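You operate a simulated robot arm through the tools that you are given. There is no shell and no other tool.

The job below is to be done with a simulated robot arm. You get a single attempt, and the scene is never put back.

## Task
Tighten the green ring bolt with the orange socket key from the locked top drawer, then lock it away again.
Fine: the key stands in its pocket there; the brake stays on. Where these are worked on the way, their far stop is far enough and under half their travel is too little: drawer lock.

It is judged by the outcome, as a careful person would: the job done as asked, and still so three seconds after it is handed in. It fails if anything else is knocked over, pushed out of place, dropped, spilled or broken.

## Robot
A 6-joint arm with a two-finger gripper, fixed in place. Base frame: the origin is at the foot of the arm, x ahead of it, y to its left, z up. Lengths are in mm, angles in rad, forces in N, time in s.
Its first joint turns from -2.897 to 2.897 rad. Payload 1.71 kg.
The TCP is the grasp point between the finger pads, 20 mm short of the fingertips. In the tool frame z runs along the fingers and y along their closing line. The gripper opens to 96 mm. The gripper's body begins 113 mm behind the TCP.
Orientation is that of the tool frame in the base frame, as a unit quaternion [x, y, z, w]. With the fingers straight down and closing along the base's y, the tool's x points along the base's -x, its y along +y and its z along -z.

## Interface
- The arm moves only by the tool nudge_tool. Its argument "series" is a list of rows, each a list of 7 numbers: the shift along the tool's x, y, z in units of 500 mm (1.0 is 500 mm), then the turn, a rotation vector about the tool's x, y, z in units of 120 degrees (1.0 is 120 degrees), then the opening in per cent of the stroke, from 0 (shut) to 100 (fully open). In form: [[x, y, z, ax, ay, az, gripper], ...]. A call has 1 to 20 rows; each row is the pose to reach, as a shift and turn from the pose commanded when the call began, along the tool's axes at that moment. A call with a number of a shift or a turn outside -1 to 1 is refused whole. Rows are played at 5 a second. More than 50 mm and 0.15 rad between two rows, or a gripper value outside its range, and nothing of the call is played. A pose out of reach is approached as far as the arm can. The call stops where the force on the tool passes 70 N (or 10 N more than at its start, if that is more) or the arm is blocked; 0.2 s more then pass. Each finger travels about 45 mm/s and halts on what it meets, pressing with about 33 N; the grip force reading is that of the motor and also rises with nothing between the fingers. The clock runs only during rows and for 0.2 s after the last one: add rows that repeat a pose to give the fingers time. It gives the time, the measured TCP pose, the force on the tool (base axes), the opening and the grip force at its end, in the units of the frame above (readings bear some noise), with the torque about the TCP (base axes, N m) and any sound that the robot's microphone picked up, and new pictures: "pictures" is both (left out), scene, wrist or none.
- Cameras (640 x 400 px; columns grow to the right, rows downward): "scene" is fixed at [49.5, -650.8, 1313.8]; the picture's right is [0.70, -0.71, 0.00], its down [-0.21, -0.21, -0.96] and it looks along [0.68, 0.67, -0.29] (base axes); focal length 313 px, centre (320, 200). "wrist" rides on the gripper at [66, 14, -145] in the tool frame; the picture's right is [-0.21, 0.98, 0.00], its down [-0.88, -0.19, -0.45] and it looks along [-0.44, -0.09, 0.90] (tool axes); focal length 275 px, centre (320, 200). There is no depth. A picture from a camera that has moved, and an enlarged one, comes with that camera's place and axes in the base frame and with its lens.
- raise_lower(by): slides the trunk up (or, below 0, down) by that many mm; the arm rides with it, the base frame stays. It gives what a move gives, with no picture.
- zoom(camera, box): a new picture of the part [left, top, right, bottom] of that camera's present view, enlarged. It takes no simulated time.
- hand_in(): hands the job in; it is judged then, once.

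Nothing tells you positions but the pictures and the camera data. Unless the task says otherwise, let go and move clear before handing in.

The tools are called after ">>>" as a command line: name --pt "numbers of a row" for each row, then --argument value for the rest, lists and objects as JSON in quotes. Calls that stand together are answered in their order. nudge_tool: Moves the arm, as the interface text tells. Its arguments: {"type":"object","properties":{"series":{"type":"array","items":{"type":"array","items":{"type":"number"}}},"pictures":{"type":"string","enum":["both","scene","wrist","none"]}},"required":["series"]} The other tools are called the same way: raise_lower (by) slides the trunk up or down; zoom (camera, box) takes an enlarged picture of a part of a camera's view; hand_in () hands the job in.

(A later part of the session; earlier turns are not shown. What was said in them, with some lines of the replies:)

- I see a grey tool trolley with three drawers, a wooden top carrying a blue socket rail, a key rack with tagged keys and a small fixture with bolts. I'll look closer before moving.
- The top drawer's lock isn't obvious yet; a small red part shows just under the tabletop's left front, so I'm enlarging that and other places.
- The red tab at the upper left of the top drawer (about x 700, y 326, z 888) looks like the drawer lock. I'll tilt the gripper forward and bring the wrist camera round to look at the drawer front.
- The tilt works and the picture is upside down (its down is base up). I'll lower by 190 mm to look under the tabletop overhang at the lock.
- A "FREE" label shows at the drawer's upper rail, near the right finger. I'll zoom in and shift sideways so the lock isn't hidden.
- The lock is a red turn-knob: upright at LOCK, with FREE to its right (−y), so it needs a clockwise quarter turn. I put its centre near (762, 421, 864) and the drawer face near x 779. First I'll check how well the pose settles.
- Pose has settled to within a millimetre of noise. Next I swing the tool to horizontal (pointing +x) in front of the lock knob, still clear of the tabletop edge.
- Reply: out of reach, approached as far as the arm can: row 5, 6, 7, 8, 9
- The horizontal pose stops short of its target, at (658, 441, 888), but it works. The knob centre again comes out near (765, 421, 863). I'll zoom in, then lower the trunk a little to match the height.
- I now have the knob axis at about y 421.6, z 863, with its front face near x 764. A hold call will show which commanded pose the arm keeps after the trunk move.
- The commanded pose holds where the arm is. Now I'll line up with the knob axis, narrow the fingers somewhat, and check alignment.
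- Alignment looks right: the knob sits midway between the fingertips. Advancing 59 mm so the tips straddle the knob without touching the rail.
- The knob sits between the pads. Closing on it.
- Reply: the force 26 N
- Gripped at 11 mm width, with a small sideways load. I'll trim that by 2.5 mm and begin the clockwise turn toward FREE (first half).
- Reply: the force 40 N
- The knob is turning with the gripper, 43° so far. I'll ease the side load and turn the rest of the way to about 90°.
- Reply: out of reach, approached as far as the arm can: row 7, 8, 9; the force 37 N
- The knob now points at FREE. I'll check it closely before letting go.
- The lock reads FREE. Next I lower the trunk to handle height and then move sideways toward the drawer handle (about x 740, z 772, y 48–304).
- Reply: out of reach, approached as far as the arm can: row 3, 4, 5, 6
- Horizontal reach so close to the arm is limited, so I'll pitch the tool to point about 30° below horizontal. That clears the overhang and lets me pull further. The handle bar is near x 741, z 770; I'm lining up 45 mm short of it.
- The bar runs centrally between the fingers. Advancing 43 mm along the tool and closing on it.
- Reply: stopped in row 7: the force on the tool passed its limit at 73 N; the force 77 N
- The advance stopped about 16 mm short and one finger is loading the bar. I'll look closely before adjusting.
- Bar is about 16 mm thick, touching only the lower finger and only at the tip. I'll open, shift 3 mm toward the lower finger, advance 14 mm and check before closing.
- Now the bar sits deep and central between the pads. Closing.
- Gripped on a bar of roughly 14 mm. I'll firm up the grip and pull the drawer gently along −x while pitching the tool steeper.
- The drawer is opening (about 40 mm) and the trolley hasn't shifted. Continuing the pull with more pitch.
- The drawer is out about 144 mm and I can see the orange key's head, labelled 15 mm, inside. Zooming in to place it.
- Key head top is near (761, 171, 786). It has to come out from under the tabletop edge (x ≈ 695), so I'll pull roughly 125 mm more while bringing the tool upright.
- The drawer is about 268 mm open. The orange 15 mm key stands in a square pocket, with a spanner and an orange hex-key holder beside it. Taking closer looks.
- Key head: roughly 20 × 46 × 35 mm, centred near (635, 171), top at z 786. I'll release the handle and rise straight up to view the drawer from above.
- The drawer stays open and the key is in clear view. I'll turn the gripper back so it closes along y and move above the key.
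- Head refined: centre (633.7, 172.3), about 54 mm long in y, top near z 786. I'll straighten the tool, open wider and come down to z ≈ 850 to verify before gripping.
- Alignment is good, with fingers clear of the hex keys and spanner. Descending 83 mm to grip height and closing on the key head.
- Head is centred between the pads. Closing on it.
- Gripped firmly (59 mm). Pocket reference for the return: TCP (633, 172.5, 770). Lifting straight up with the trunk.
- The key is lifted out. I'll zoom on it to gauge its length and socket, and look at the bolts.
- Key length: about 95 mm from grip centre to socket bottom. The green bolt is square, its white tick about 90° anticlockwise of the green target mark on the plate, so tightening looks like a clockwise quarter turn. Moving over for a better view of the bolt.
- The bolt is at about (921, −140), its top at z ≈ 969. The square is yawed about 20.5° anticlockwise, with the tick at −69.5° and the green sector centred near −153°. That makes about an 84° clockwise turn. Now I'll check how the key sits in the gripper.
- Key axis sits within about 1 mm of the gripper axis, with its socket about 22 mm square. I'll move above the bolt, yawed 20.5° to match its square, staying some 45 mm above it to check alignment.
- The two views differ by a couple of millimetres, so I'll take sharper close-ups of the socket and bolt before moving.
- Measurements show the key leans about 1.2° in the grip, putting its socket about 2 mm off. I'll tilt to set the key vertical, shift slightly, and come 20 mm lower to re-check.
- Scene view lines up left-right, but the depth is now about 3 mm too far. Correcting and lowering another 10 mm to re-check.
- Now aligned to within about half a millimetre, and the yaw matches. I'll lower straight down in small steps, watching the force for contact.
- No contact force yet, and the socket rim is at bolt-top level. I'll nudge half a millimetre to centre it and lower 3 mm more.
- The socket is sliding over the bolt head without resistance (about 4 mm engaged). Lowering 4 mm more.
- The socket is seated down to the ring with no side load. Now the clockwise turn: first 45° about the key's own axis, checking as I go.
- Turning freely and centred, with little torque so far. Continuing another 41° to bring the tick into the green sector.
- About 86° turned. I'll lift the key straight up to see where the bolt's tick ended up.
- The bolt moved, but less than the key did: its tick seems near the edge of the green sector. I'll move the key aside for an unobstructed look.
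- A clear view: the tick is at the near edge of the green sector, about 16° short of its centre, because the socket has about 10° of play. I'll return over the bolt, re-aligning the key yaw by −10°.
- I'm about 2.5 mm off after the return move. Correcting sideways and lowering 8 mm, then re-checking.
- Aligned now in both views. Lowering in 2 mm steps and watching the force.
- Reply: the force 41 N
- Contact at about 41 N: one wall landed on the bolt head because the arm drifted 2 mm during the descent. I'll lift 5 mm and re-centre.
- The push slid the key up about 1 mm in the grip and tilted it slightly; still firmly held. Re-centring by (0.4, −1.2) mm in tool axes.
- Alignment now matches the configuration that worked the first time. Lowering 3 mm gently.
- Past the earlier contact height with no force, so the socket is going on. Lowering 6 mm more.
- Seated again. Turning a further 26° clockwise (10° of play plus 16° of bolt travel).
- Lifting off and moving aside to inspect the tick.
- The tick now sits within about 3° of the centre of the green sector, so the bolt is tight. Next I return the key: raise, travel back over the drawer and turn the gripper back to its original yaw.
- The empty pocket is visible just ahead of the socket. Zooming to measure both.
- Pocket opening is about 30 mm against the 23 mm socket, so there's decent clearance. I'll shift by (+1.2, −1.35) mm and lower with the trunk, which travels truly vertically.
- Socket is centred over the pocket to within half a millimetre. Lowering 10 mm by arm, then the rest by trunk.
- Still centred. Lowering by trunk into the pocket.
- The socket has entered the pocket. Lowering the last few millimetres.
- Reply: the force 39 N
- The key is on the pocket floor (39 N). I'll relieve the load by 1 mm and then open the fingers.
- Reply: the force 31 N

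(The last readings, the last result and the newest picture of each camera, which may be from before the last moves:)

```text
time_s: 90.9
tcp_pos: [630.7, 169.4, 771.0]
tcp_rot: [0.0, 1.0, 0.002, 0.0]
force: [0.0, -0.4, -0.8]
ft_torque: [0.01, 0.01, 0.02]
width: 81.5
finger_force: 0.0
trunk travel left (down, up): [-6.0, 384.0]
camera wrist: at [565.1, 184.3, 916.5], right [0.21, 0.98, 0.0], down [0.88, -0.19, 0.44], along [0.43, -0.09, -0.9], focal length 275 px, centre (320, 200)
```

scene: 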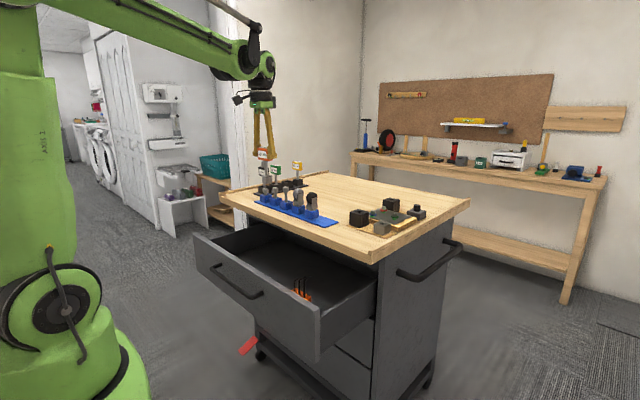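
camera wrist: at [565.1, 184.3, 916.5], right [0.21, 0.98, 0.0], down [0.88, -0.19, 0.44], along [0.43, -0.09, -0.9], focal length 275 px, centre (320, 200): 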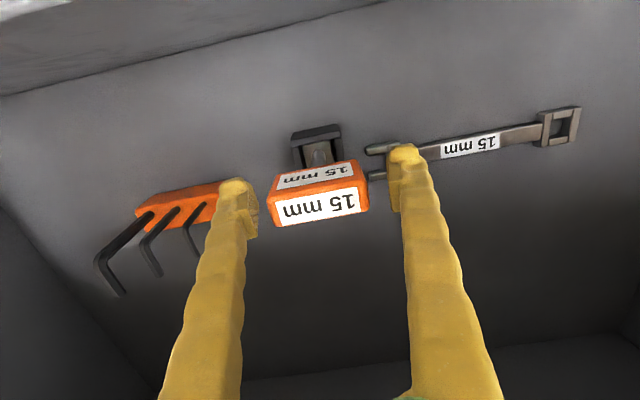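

The key stands on its own in the pocket with both fingers clear. Raising straight up with the trunk.

>>> raise_lower --by 120

>>> zoom --camera "wrist" --box '[240, 60, 400, 170]'

>>> zoom --camera "scene" --box '[180, 200, 380, 325]'

```text
time_s: 92.4
tcp_pos: [630.3, 168.6, 891.5]
tcp_rot: [0.0, 1.0, 0.001, 0.0]
force: [0.1, -0.3, 0.0]
ft_torque: [0.0, 0.05, 0.0]
width: 81.5
finger_force: 0.2
trunk travel left (down, up): [-126.0, 264.0]
```

```text
3.64 times, centred on (320, 115) of wrist
camera zoom: at [565.1, 184.4, 1036.3], right [0.21, 0.98, 0.0], down [0.88, -0.19, 0.44], along [0.43, -0.09, -0.9], focal length 1001 px, centre (320, 509)
```

zoom: 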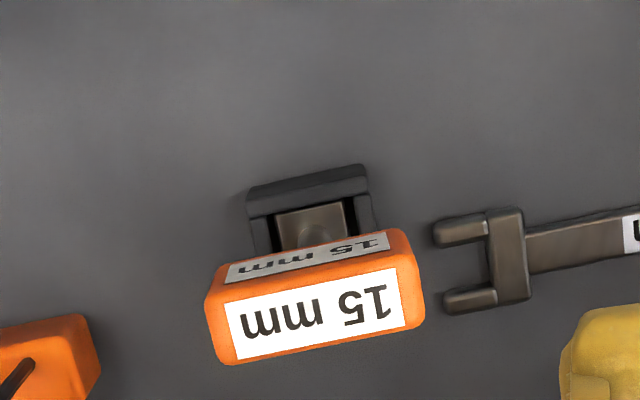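

```text
3.20 times, centred on (280, 262) of scene
camera zoom: at [49.5, -650.8, 1313.8], right [0.7, -0.71, 0.0], down [-0.21, -0.21, -0.96], along [0.68, 0.67, -0.29], focal length 1003 px, centre (448, 0)
```

zoom: 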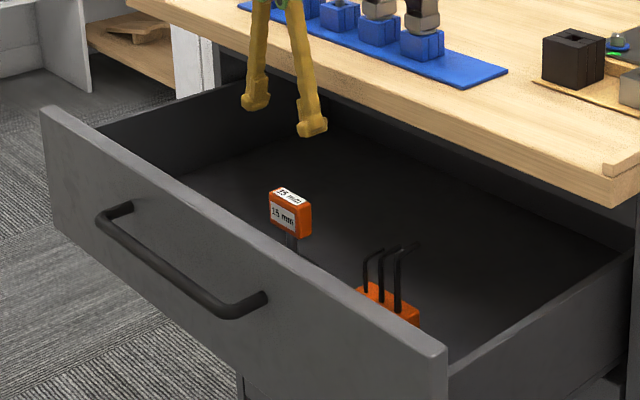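

The key stands upright in its pocket. Now to close the drawer: I'll move out over the front panel, shut the fingers, and push the panel's outer face gently.

>>> nudge_tool --pt "0.05 0.003 -0.017 0 0 0 85" --pt "0.11 0.006 -0.017 0 0 0 60" --pt "0.17 0.009 -0.017 0 0 0 30" --pt "0.23 0.012 -0.017 0 0 0 10" --pt "0.2966 0.0148 -0.017 0 0 0 0" --pt "0.2966 0.0148 -0.017 0 0 0 0" --pt "0.2966 0.0148 -0.017 0 0 0 0"

```text
time_s: 94.0
tcp_pos: [481.0, 179.5, 898.2]
tcp_rot: [-0.001, 1.0, 0.001, 0.0]
force: [-0.3, 0.5, 0.3]
ft_torque: [0.02, 0.02, -0.02]
width: 0.1
finger_force: 29.2
trunk travel left (down, up): [-126.0, 264.0]
camera wrist: at [416.3, 193.0, 1043.9], right [0.21, 0.98, 0.0], down [0.88, -0.19, 0.44], along [0.43, -0.09, -0.9], focal length 275 px, centre (320, 200)
```

scene: 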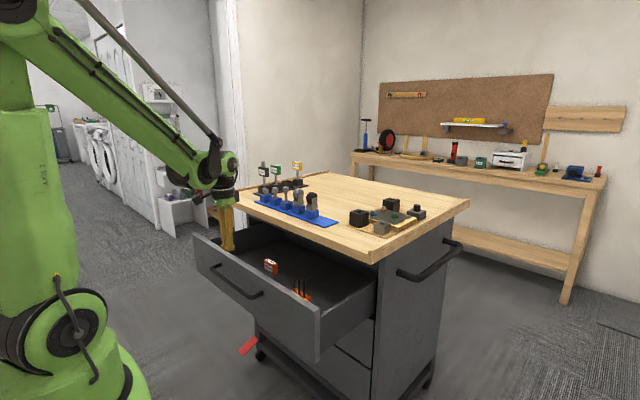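
wrist: 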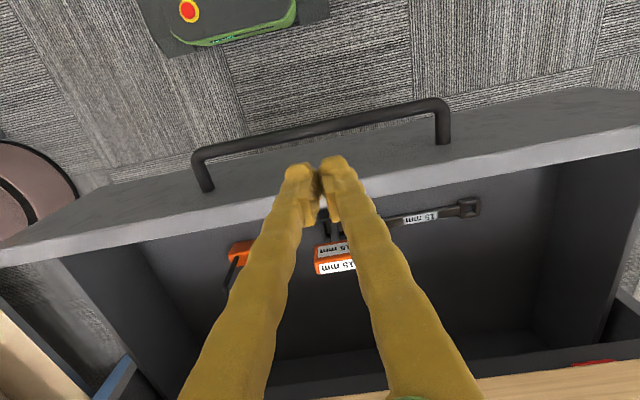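

Fingers are closed just outside the front panel (face ≈ x 508, handle bar below). Lowering with the trunk to push height (tips at z ≈ 795, above the bar).

>>> raise_lower --by -83

```text
time_s: 95.2
tcp_pos: [481.5, 179.7, 815.0]
tcp_rot: [-0.001, 1.0, 0.002, -0.001]
force: [-0.1, -0.2, 0.0]
ft_torque: [0.02, 0.0, -0.01]
width: 0.1
finger_force: 29.6
trunk travel left (down, up): [-43.0, 347.0]
```

>>> nudge_tool --pt "-0.02 0 0 0 0 0 0" --pt "-0.04 0 0 0 -0.0025 0 0" --pt "-0.07 0 0 0 -0.04 0 0" --pt "-0.1 0 0 0 -0.0775 0 0" --pt "-0.13 0 0 0 -0.115 0 0" --pt "-0.16 0 0 0 -0.1525 0 0" --pt "-0.19 0 0 0 -0.19 0 0" --pt "-0.22 0 0 0 -0.2275 0 0" --pt "-0.25 0 0 0 -0.265 0 0" --pt "-0.28 0 0 0 -0.3025 0 0" --pt "-0.3 0 0 0 -0.3275 0 0" --pt "-0.3 0 0 0 -0.3275 0 0"

```text
time_s: 97.8
tcp_pos: [632.0, 179.3, 816.2]
tcp_rot: [0.0, 0.942, 0.003, 0.337]
force: [0.0, -0.1, 0.2]
ft_torque: [0.02, -0.01, -0.02]
width: 0.0
finger_force: 29.6
trunk travel left (down, up): [-43.0, 347.0]
camera wrist: at [489.7, 193.4, 886.8], right [0.16, 0.98, 0.13], down [0.4, -0.19, 0.9], along [0.9, -0.09, -0.42], focal length 275 px, centre (320, 200)
```

scene: 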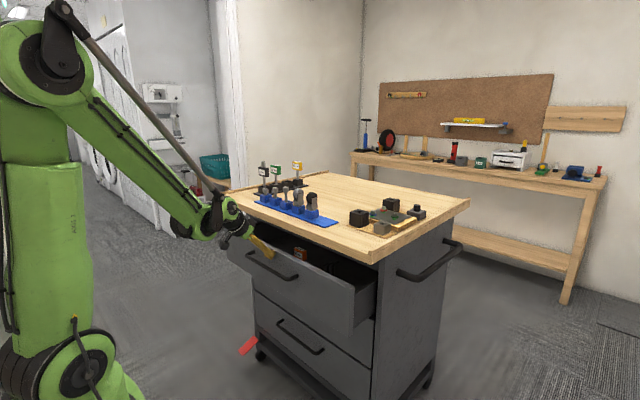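
wrist: 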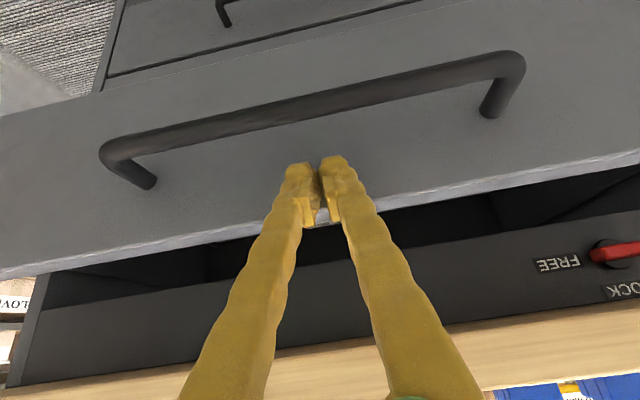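

The drawer slides in smoothly, now about 130 mm from shut. Continuing, steepening the tilt to stay under the tabletop edge.

>>> nudge_tool --pt "-0.0232 0 0.0191 0 -0.0375 0 0" --pt "-0.0464 0 0.0381 0 -0.075 0 0" --pt "-0.0696 0 0.0572 0 -0.1133 0 0" --pt "-0.0928 0 0.0762 0 -0.1508 0 0" --pt "-0.116 0 0.0953 0 -0.1717 0 0" --pt "-0.1391 0 0.1143 0 -0.1717 0 0" --pt "-0.1546 0 0.127 0 -0.1717 0 0" --pt "-0.17 0 0.1397 0 -0.1717 0 0" --pt "-0.1809 0 0.1486 0 -0.1717 0 0" --pt "-0.1809 0 0.1486 0 -0.1717 0 0"

```text
time_s: 100.0
tcp_pos: [749.2, 177.6, 816.1]
tcp_rot: [0.001, 0.866, 0.001, 0.499]
force: [-0.3, -0.3, -0.3]
ft_torque: [0.02, 0.0, -0.02]
width: 0.0
finger_force: 28.8
trunk travel left (down, up): [-43.0, 347.0]
camera wrist: at [591.0, 192.7, 832.1], right [0.1, 0.98, 0.18], down [0.06, -0.19, 0.98], along [0.99, -0.09, -0.07], focal length 275 px, centre (320, 200)
```

scene: 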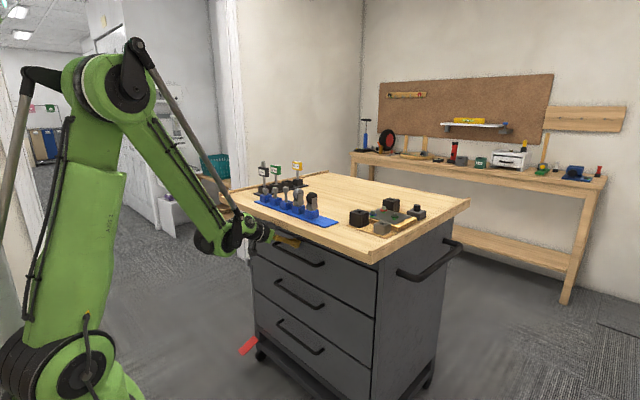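
wrist: 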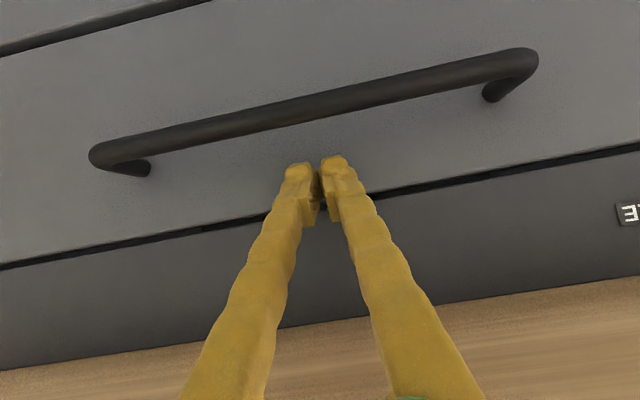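

Nearly shut. Pressing the last few millimetres in small steps, watching the force.

>>> nudge_tool --pt "-0.002 0 0.0035 0 0 0 0" --pt "-0.004 0 0.0069 0 0 0 0" --pt "-0.006 0 0.0104 0 0 0 0" --pt "-0.008 0 0.0139 0 0 0 0" --pt "-0.008 0 0.0139 0 0 0 0" --pictures "wrist"

```text
time_s: 101.2
tcp_pos: [756.5, 178.9, 816.4]
tcp_rot: [0.002, 0.866, 0.001, 0.499]
force: [1.1, -0.5, 1.0]
ft_torque: [0.0, -0.03, 0.01]
width: 0.0
finger_force: 29.0
trunk travel left (down, up): [-43.0, 347.0]
camera wrist: at [598.7, 193.0, 832.2], right [0.1, 0.98, 0.18], down [0.06, -0.19, 0.98], along [0.99, -0.09, -0.07], focal length 275 px, centre (320, 200)
```

wrist: 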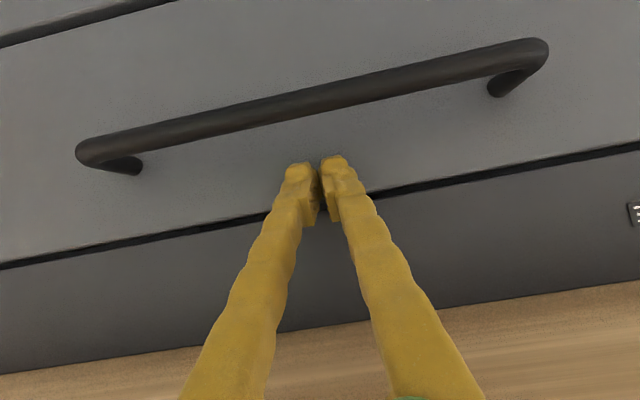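

>>> nudge_tool --pt "-0.002 0 0.0035 0 0 0 0" --pt "-0.004 0 0.0069 0 0 0 0" --pt "-0.006 0 0.0104 0 0 0 0" --pt "-0.008 0 0.0139 0 0 0 0" --pt "-0.008 0 0.0139 0 0 0 0" --pictures "wrist"

>>> zoom --camera "scene" --box '[235, 205, 395, 305]'

```text
time_s: 102.1
tcp_pos: [751.4, 178.0, 822.9]
tcp_rot: [0.001, 0.864, 0.001, 0.503]
force: [0.8, -0.5, -0.4]
ft_torque: [-0.04, 0.0, -0.04]
width: 0.0
finger_force: 29.2
trunk travel left (down, up): [-43.0, 347.0]
stopped in row 4: the force on the tool passed its limit at 71 N (the readings are from after the stop); the commanded pose is now the measured one
camera wrist: at [593.5, 192.5, 838.3], right [0.1, 0.98, 0.18], down [0.05, -0.19, 0.98], along [0.99, -0.09, -0.06], focal length 275 px, centre (320, 200)
```

wrist: 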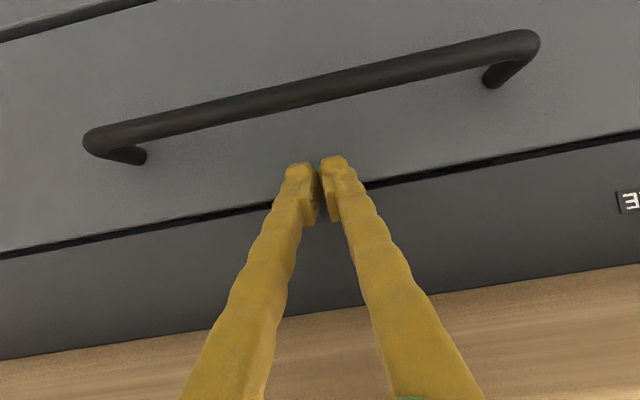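

```text
4.00 times, centred on (315, 255) of scene
camera zoom: at [49.5, -650.8, 1313.8], right [0.7, -0.71, 0.0], down [-0.21, -0.21, -0.96], along [0.68, 0.67, -0.29], focal length 1253 px, centre (340, -20)
```

zoom: 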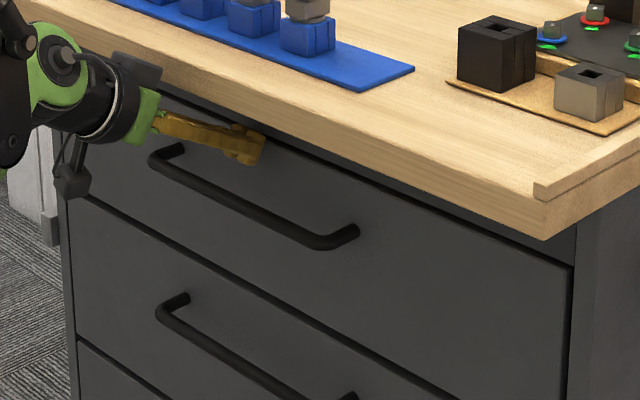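

The drawer is shut against its stop; the handle's picture position matches the start exactly. Next the lock: I back off, move sideways to the knob and bring the tool horizontal.

>>> nudge_tool --pt "0 0 -0.07 0 0 0 0" --pt "0 0 -0.14 0 0 0 0" --pt "0 0.08 -0.14 0 0 0 10" --pt "0 0.16 -0.14 0 0 0 20" --pt "0 0.24 -0.14 0 0 0 30" --pt "0 0.32 -0.14 0 0 0 40" --pt "0 0.4 -0.14 0 0 0 40" --pt "0 0.484 -0.14 0 0 0 40" --pt "0 0.484 -0.14 0 -0.0625 0 40" --pt "0 0.484 -0.14 0 -0.125 0 40" --pt "0 0.484 -0.14 0 -0.1875 0 40" --pt "0 0.484 -0.14 0 -0.248 0 40" --pt "0 0.484 -0.14 0 -0.248 0 40"

```text
time_s: 104.9
tcp_pos: [691.7, 419.4, 858.4]
tcp_rot: [0.002, 0.706, 0.0, 0.709]
force: [0.8, 0.0, -0.3]
ft_torque: [0.01, 0.0, 0.01]
width: 38.6
finger_force: 0.1
trunk travel left (down, up): [-43.0, 347.0]
camera wrist: at [546.1, 434.0, 793.1], right [0.0, 0.98, 0.21], down [-0.45, -0.19, 0.87], along [0.89, -0.09, 0.44], focal length 275 px, centre (320, 200)
```

scene: 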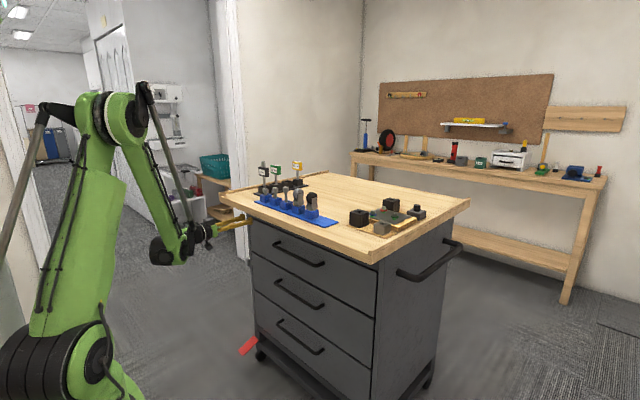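
wrist: 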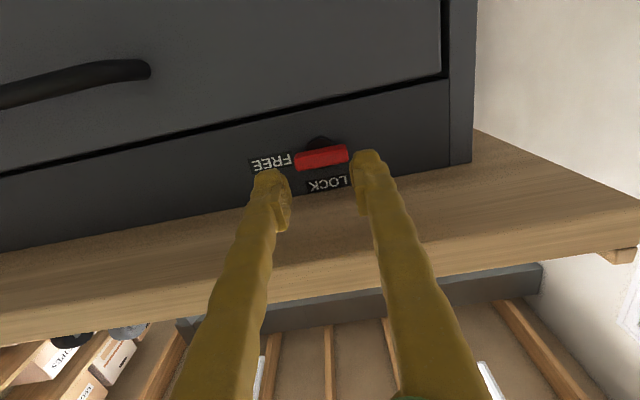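

The knob lies horizontal at FREE. I'll roll the gripper about 87° so the fingers close above and below it, with a narrow opening to stay clear of the tabletop.

>>> nudge_tool --pt "-0.004 0.001 -0.01 0 0 0 25" --pt "-0.0092 0.0022 -0.02 0 0 0.0604 25" --pt "-0.0092 0.0022 -0.02 0 0 0.1208 25" --pt "-0.0092 0.0022 -0.02 0 0 0.1813 25" --pt "-0.0092 0.0022 -0.02 0 0 0.2417 25" --pt "-0.0092 0.0022 -0.02 0 0 0.3021 25" --pt "-0.0092 0.0022 -0.02 0 0 0.3625 25" --pt "-0.0092 0.0022 -0.02 0 0 0.4229 25" --pt "-0.0092 0.0022 -0.02 0 0 0.4833 25" --pt "-0.0092 0.0022 -0.02 0 0 0.5438 25" --pt "-0.0092 0.0022 -0.02 0 0 0.6042 25" --pt "-0.0092 0.0022 -0.02 0 0 0.6646 25" --pt "-0.0092 0.0022 -0.02 0 0 0.725 25" --pt "-0.0092 0.0022 -0.02 0 0 0.725 25" --pictures "wrist"

```text
time_s: 107.9
tcp_pos: [682.1, 419.9, 863.0]
tcp_rot: [0.485, 0.534, 0.466, 0.512]
force: [0.0, 0.8, -0.1]
ft_torque: [-0.02, -0.01, -0.03]
width: 24.3
finger_force: 0.1
out of reach, approached as far as the arm can: row 13, 14
trunk travel left (down, up): [-43.0, 347.0]
camera wrist: at [537.7, 486.1, 877.9], right [0.04, -0.11, 0.99], down [-0.45, -0.89, -0.08], along [0.89, -0.44, -0.09], focal length 275 px, centre (320, 200)
```

wrist: 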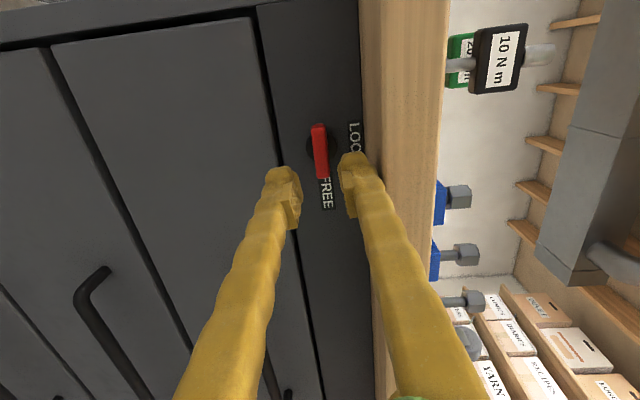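

>>> zoom --camera "wrist" --box '[260, 100, 400, 220]'

```text
3.33 times, centred on (330, 160) of wrist
camera zoom: at [537.7, 486.1, 877.9], right [0.04, -0.11, 0.99], down [-0.45, -0.89, -0.08], along [0.89, -0.44, -0.09], focal length 918 px, centre (287, 333)
```

zoom: 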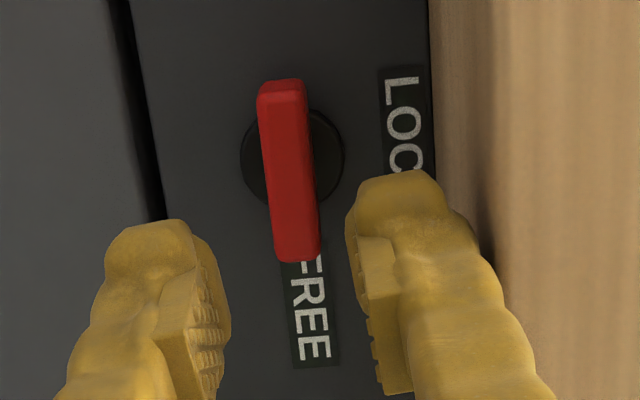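

Lined up with the knob. Advancing 68 mm and closing on it.

>>> nudge_tool --pt "0.0004 0.0006 0.034 0 0 0 25" --pt "0.0007 0.0012 0.068 0 0 0 25" --pt "0.001 0.0018 0.102 0 0 0 25" --pt "0.0014 0.0024 0.136 0 0 0 25" --pt "0.0014 0.0024 0.136 0 0 0 25" --pt "0.0014 0.0024 0.136 0 0 0 25" --pictures "wrist"

>>> zoom --camera "wrist" --box '[250, 120, 390, 240]'

```text
time_s: 109.3
tcp_pos: [747.3, 422.7, 862.7]
tcp_rot: [0.485, 0.533, 0.467, 0.513]
force: [0.1, -0.3, 0.2]
ft_torque: [-0.01, 0.02, 0.01]
width: 24.1
finger_force: 0.0
trunk travel left (down, up): [-43.0, 347.0]
camera wrist: at [603.3, 488.5, 876.1], right [0.04, -0.11, 0.99], down [-0.45, -0.89, -0.08], along [0.89, -0.44, -0.09], focal length 275 px, centre (320, 200)
```

wrist: 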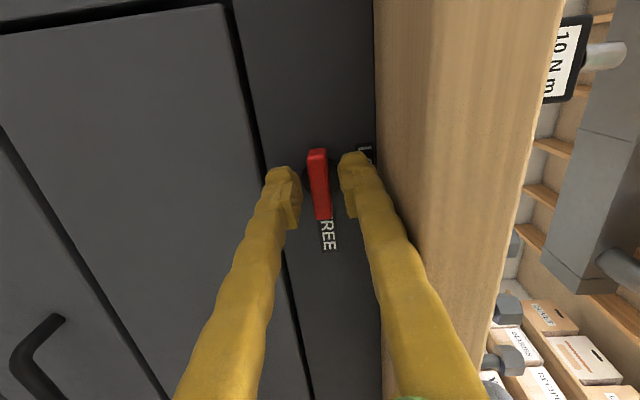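

```text
3.33 times, centred on (320, 180) of wrist
camera zoom: at [603.3, 488.5, 876.1], right [0.04, -0.11, 0.99], down [-0.45, -0.89, -0.08], along [0.89, -0.44, -0.09], focal length 918 px, centre (320, 267)
```

zoom: 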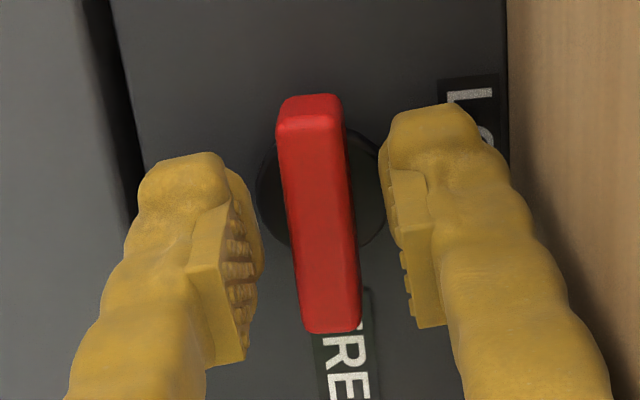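

>>> nudge_tool --pt "-0.0016 -0.0004 0.004 0 0 0 25" --pt "-0.0032 -0.0008 0.008 0 0 0 25" --pt "-0.0032 -0.0008 0.008 0 0 0 25" --pt "-0.0032 -0.0008 0.008 0 0 0 10" --pt "-0.0032 -0.0008 0.008 0 0 0 0" --pt "-0.0032 -0.0008 0.008 0 0 0 0" --pt "-0.0032 -0.0008 0.008 0 0 0 0" --pictures "wrist"

```text
time_s: 110.9
tcp_pos: [753.1, 421.1, 862.4]
tcp_rot: [0.484, 0.533, 0.467, 0.513]
force: [8.1, 6.1, 15.4]
ft_torque: [0.04, -0.21, 0.11]
width: 11.2
finger_force: 34.6
trunk travel left (down, up): [-43.0, 347.0]
camera wrist: at [607.1, 486.9, 875.9], right [0.04, -0.11, 0.99], down [-0.45, -0.89, -0.08], along [0.89, -0.44, -0.08], focal length 275 px, centre (320, 200)
```

wrist: 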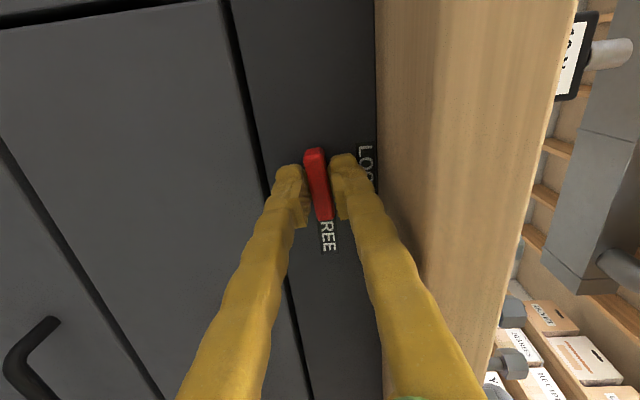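

Gripped. Turning anticlockwise toward LOCK, first half.

>>> nudge_tool --pt "0 0.001 0 0.0003 -0.0026 -0.0625 0" --pt "0 0.001 0 0.0006 -0.0051 -0.125 0" --pt "0 0.001 0 0.0009 -0.0077 -0.1875 0" --pt "0 0.001 0 0.0013 -0.0103 -0.25 0" --pt "0 0.001 0 0.0016 -0.0128 -0.3125 0" --pt "0 0.001 0 0.0019 -0.0154 -0.375 0" --pt "0 0.001 0 0.0019 -0.0154 -0.375 0" --pictures "wrist"

```text
time_s: 112.5
tcp_pos: [752.2, 419.9, 862.1]
tcp_rot: [0.252, 0.672, 0.226, 0.659]
force: [-21.8, -10.3, -25.0]
ft_torque: [0.03, 0.38, -0.09]
width: 10.7
finger_force: 35.0
trunk travel left (down, up): [-43.0, 347.0]
camera wrist: at [607.3, 477.3, 824.8], right [0.04, 0.62, 0.78], down [-0.45, -0.69, 0.57], along [0.89, -0.37, 0.25], focal length 275 px, centre (320, 200)
```

wrist: 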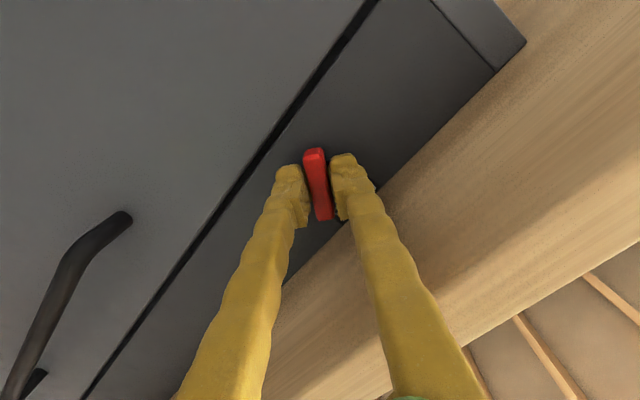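

Halfway, at about 40°. Easing the side load a little and turning the rest of the way.

>>> nudge_tool --pt "0.0021 -0.0045 -0.0028 0 0 0 0" --pt "0.0021 -0.0045 -0.0028 0.0003 -0.0026 -0.0625 0" --pt "0.0021 -0.0045 -0.0028 0.0006 -0.0051 -0.125 0" --pt "0.0021 -0.0045 -0.0028 0.0009 -0.0077 -0.1875 0" --pt "0.0021 -0.0045 -0.0028 0.0013 -0.0103 -0.25 0" --pt "0.0021 -0.0045 -0.0028 0.0016 -0.0128 -0.3125 0" --pt "0.0021 -0.0045 -0.0028 0.002 -0.0153 -0.375 0" --pt "0.0021 -0.0045 -0.0028 0.002 -0.0153 -0.375 0" --pictures "wrist"

>>> zoom --camera "wrist" --box '[220, 110, 420, 250]'

```text
time_s: 114.3
tcp_pos: [751.0, 419.2, 859.0]
tcp_rot: [-0.02, 0.707, -0.049, 0.706]
force: [2.7, 16.8, 9.3]
ft_torque: [0.54, -0.07, 0.25]
width: 11.8
finger_force: 35.6
trunk travel left (down, up): [-43.0, 347.0]
camera wrist: at [606.1, 433.7, 793.5], right [0.04, 0.99, 0.11], down [-0.45, -0.08, 0.89], along [0.89, -0.08, 0.44], focal length 275 px, centre (320, 200)
```

wrist: 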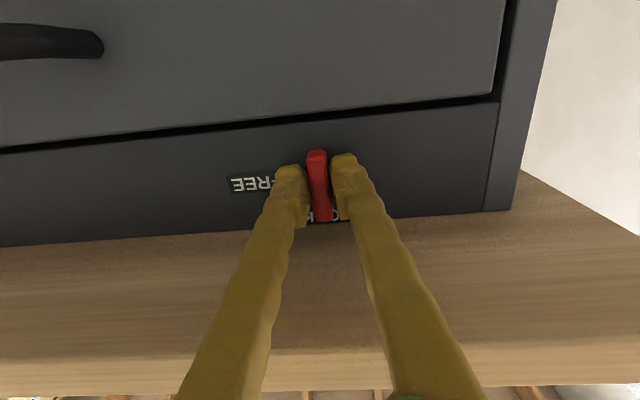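

```text
2.86 times, centred on (320, 180) of wrist
camera zoom: at [606.1, 433.7, 793.5], right [0.04, 0.99, 0.11], down [-0.45, -0.08, 0.89], along [0.89, -0.08, 0.44], focal length 786 px, centre (320, 257)
```

zoom: 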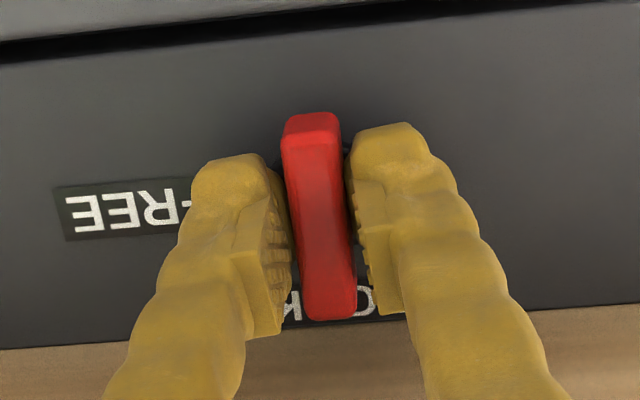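

The knob is against its stop at LOCK (torque rising). Releasing and backing off to inspect.

>>> nudge_tool --pt "0 0 0 0 0 0 20" --pt "0 0 0 0 0 0 35" --pt "0 0 0 0 0 0 40" --pt "0 0 -0.02 0 0 0 40" --pt "0 0 -0.05 0 0 0 40" --pt "0 0 -0.09 0 0 0 45" --pt "0 0 -0.13 0 0 0 60" --pt "0 0 -0.13 0 0 0 60" --pictures "wrist"

>>> zoom --camera "wrist" --box '[230, 90, 400, 200]'

```text
time_s: 116.1
tcp_pos: [686.4, 421.1, 860.2]
tcp_rot: [-0.02, 0.707, -0.048, 0.706]
force: [0.0, 0.4, 0.0]
ft_torque: [0.01, 0.01, 0.0]
width: 57.4
finger_force: 0.0
trunk travel left (down, up): [-43.0, 347.0]
camera wrist: at [542.0, 435.6, 793.8], right [0.04, 0.99, 0.11], down [-0.45, -0.08, 0.89], along [0.89, -0.09, 0.44], focal length 275 px, centre (320, 200)
```

wrist: 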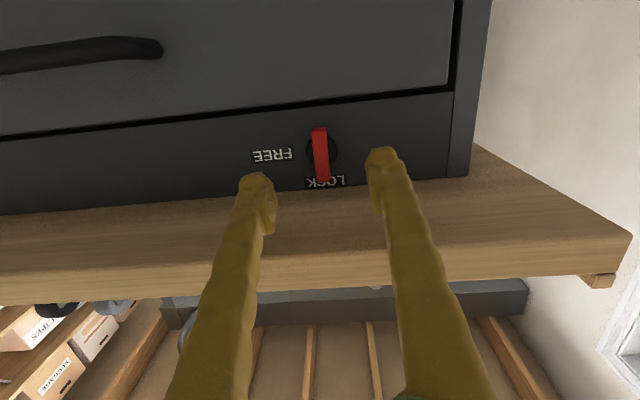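

```text
3.64 times, centred on (315, 145) of wrist
camera zoom: at [542.0, 435.6, 793.8], right [0.04, 0.99, 0.11], down [-0.45, -0.08, 0.89], along [0.89, -0.09, 0.44], focal length 1001 px, centre (338, 400)
```

zoom: 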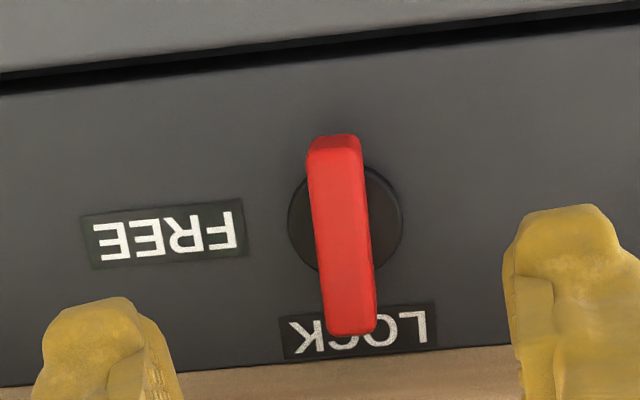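

The knob is upright at LOCK. Now I withdraw, tilting the tool back up and away from the trolley.

>>> nudge_tool --pt "0 0 -0.04 0 0 0 60" --pt "0 0 -0.08 0 0.03 0 60" --pt "0 0 -0.1 0 0.09 0 60" --pt "0 0 -0.12 0 0.15 0 60" --pt "0 0 -0.14 0 0.21 0 60" --pt "-0.06 0 -0.15 0 0.27 0 60" --pt "-0.14 0 -0.15 0 0.33 0 60" --pt "-0.22 0 -0.15 0 0.39 0 60" --pt "-0.3 0 -0.15 0 0.45 0 60" --pt "-0.38 0 -0.15 0 0.51 0 60" --pt "-0.46 0 -0.15 0 0.57 0 60" --pt "-0.54 0 -0.15 0 0.63 0 60" --pt "-0.54 0 -0.15 0 0.63 0 60"

```text
time_s: 118.9
tcp_pos: [611.7, 452.6, 1130.4]
tcp_rot: [0.014, 0.991, -0.051, 0.124]
force: [0.5, -0.5, -0.1]
ft_torque: [0.0, 0.04, 0.01]
width: 57.8
finger_force: 0.0
trunk travel left (down, up): [-43.0, 347.0]
camera wrist: at [512.7, 481.0, 1252.5], right [0.24, 0.97, -0.04], down [0.73, -0.15, 0.66], along [0.64, -0.19, -0.75], focal length 275 px, centre (320, 200)
```

scene: 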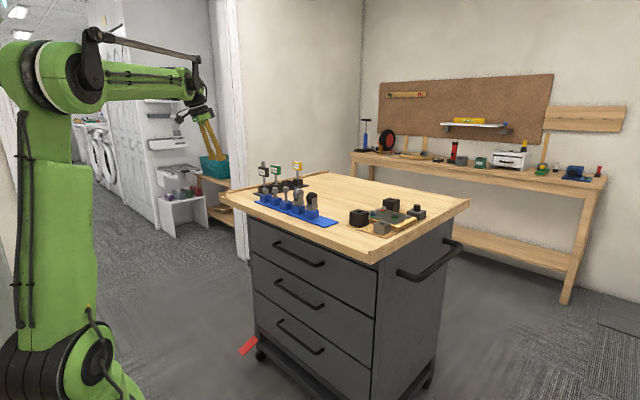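
wrist: 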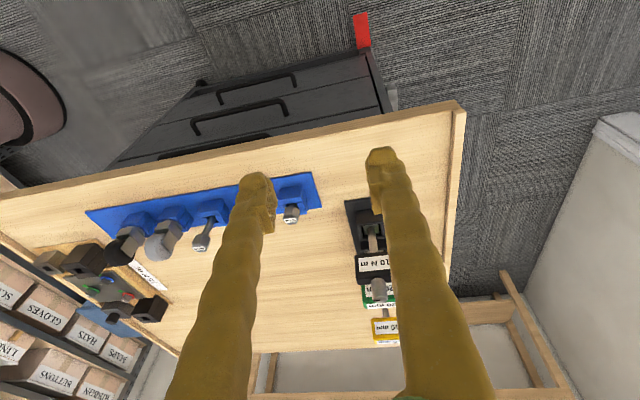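

Clear of everything. A last check of the bolt, drawer, lock and brake.

>>> zoom --camera "scene" --box '[365, 190, 430, 235]'

>>> zoom --camera "scene" --box '[220, 200, 480, 362]'

>>> zoom --camera "scene" --box '[240, 205, 290, 236]'

>>> zoom --camera "scene" --box '[230, 150, 350, 225]'

```text
8.89 times, centred on (398, 212) of scene
camera zoom: at [49.5, -650.8, 1313.8], right [0.7, -0.71, 0.0], down [-0.21, -0.21, -0.96], along [0.68, 0.67, -0.29], focal length 2785 px, centre (-369, 89)
```

zoom: 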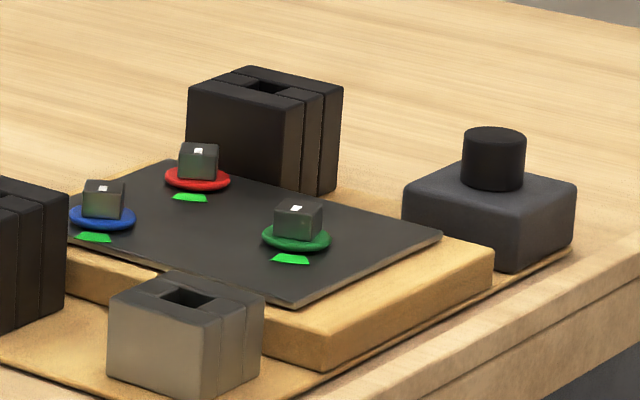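

```text
2.46 times, centred on (350, 281) of scene
camera zoom: at [49.5, -650.8, 1313.8], right [0.7, -0.71, 0.0], down [-0.21, -0.21, -0.96], along [0.68, 0.67, -0.29], focal length 771 px, centre (246, 1)
```

zoom: 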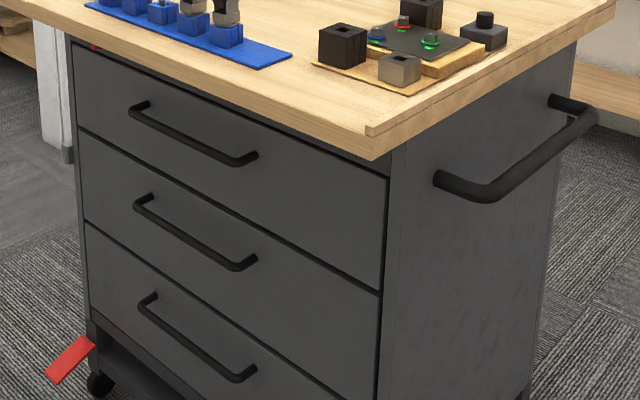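

```text
12.80 times, centred on (265, 220) of scene
camera zoom: at [49.5, -650.8, 1313.8], right [0.7, -0.71, 0.0], down [-0.21, -0.21, -0.96], along [0.68, 0.67, -0.29], focal length 4010 px, centre (1024, -62)
```

zoom: 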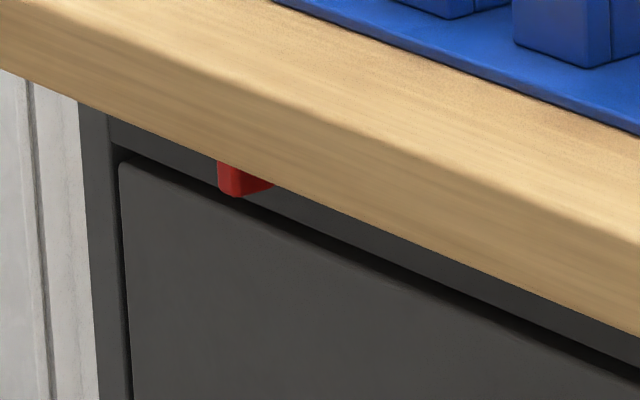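

```text
5.33 times, centred on (290, 188) of scene
camera zoom: at [49.5, -650.8, 1313.8], right [0.7, -0.71, 0.0], down [-0.21, -0.21, -0.96], along [0.68, 0.67, -0.29], focal length 1671 px, centre (480, 267)
```

zoom: 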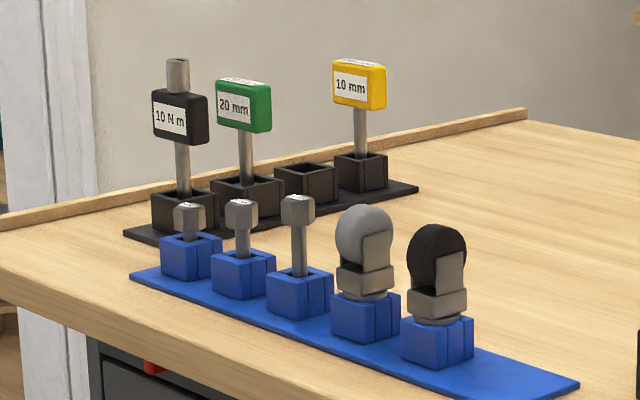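

The green bolt's tick points into its green sector. The drawer is shut, the lock knob looks the same as at the start, and the brake and everything else are undisturbed. The arm is clear and empty-handed, so I'm handing in.

>>> hand_in

```text
The job is handed in.
```

The green ring bolt is tightened and the orange 15 mm key is locked away again in the top drawer. I've handed the job in; no verdict came back.

- **Bolt:** I turned it clockwise in two goes, because the socket has about 10° of play. Its white tick now sits about 3° from the middle of the green target mark.
- **Slip on the second go:** the key first landed on the edge of the bolt head at about 41 N and shifted slightly in the grip. I lifted off, re-centred and seated it properly. I saw no mark or movement on the bolt or plate.
- **Key:** it was standing upright in its pocket when I last saw it, just before closing the drawer. The drawer slid shut smoothly, but I couldn't look inside after that.
- **Drawer and lock:** the drawer is closed against its stop, and the lock knob is back at LOCK, where it started.
- **Everything else:** I didn't touch the brake, and the tools on the trolley top look unmoved in the last pictures. The arm is empty and clear of the trolley.
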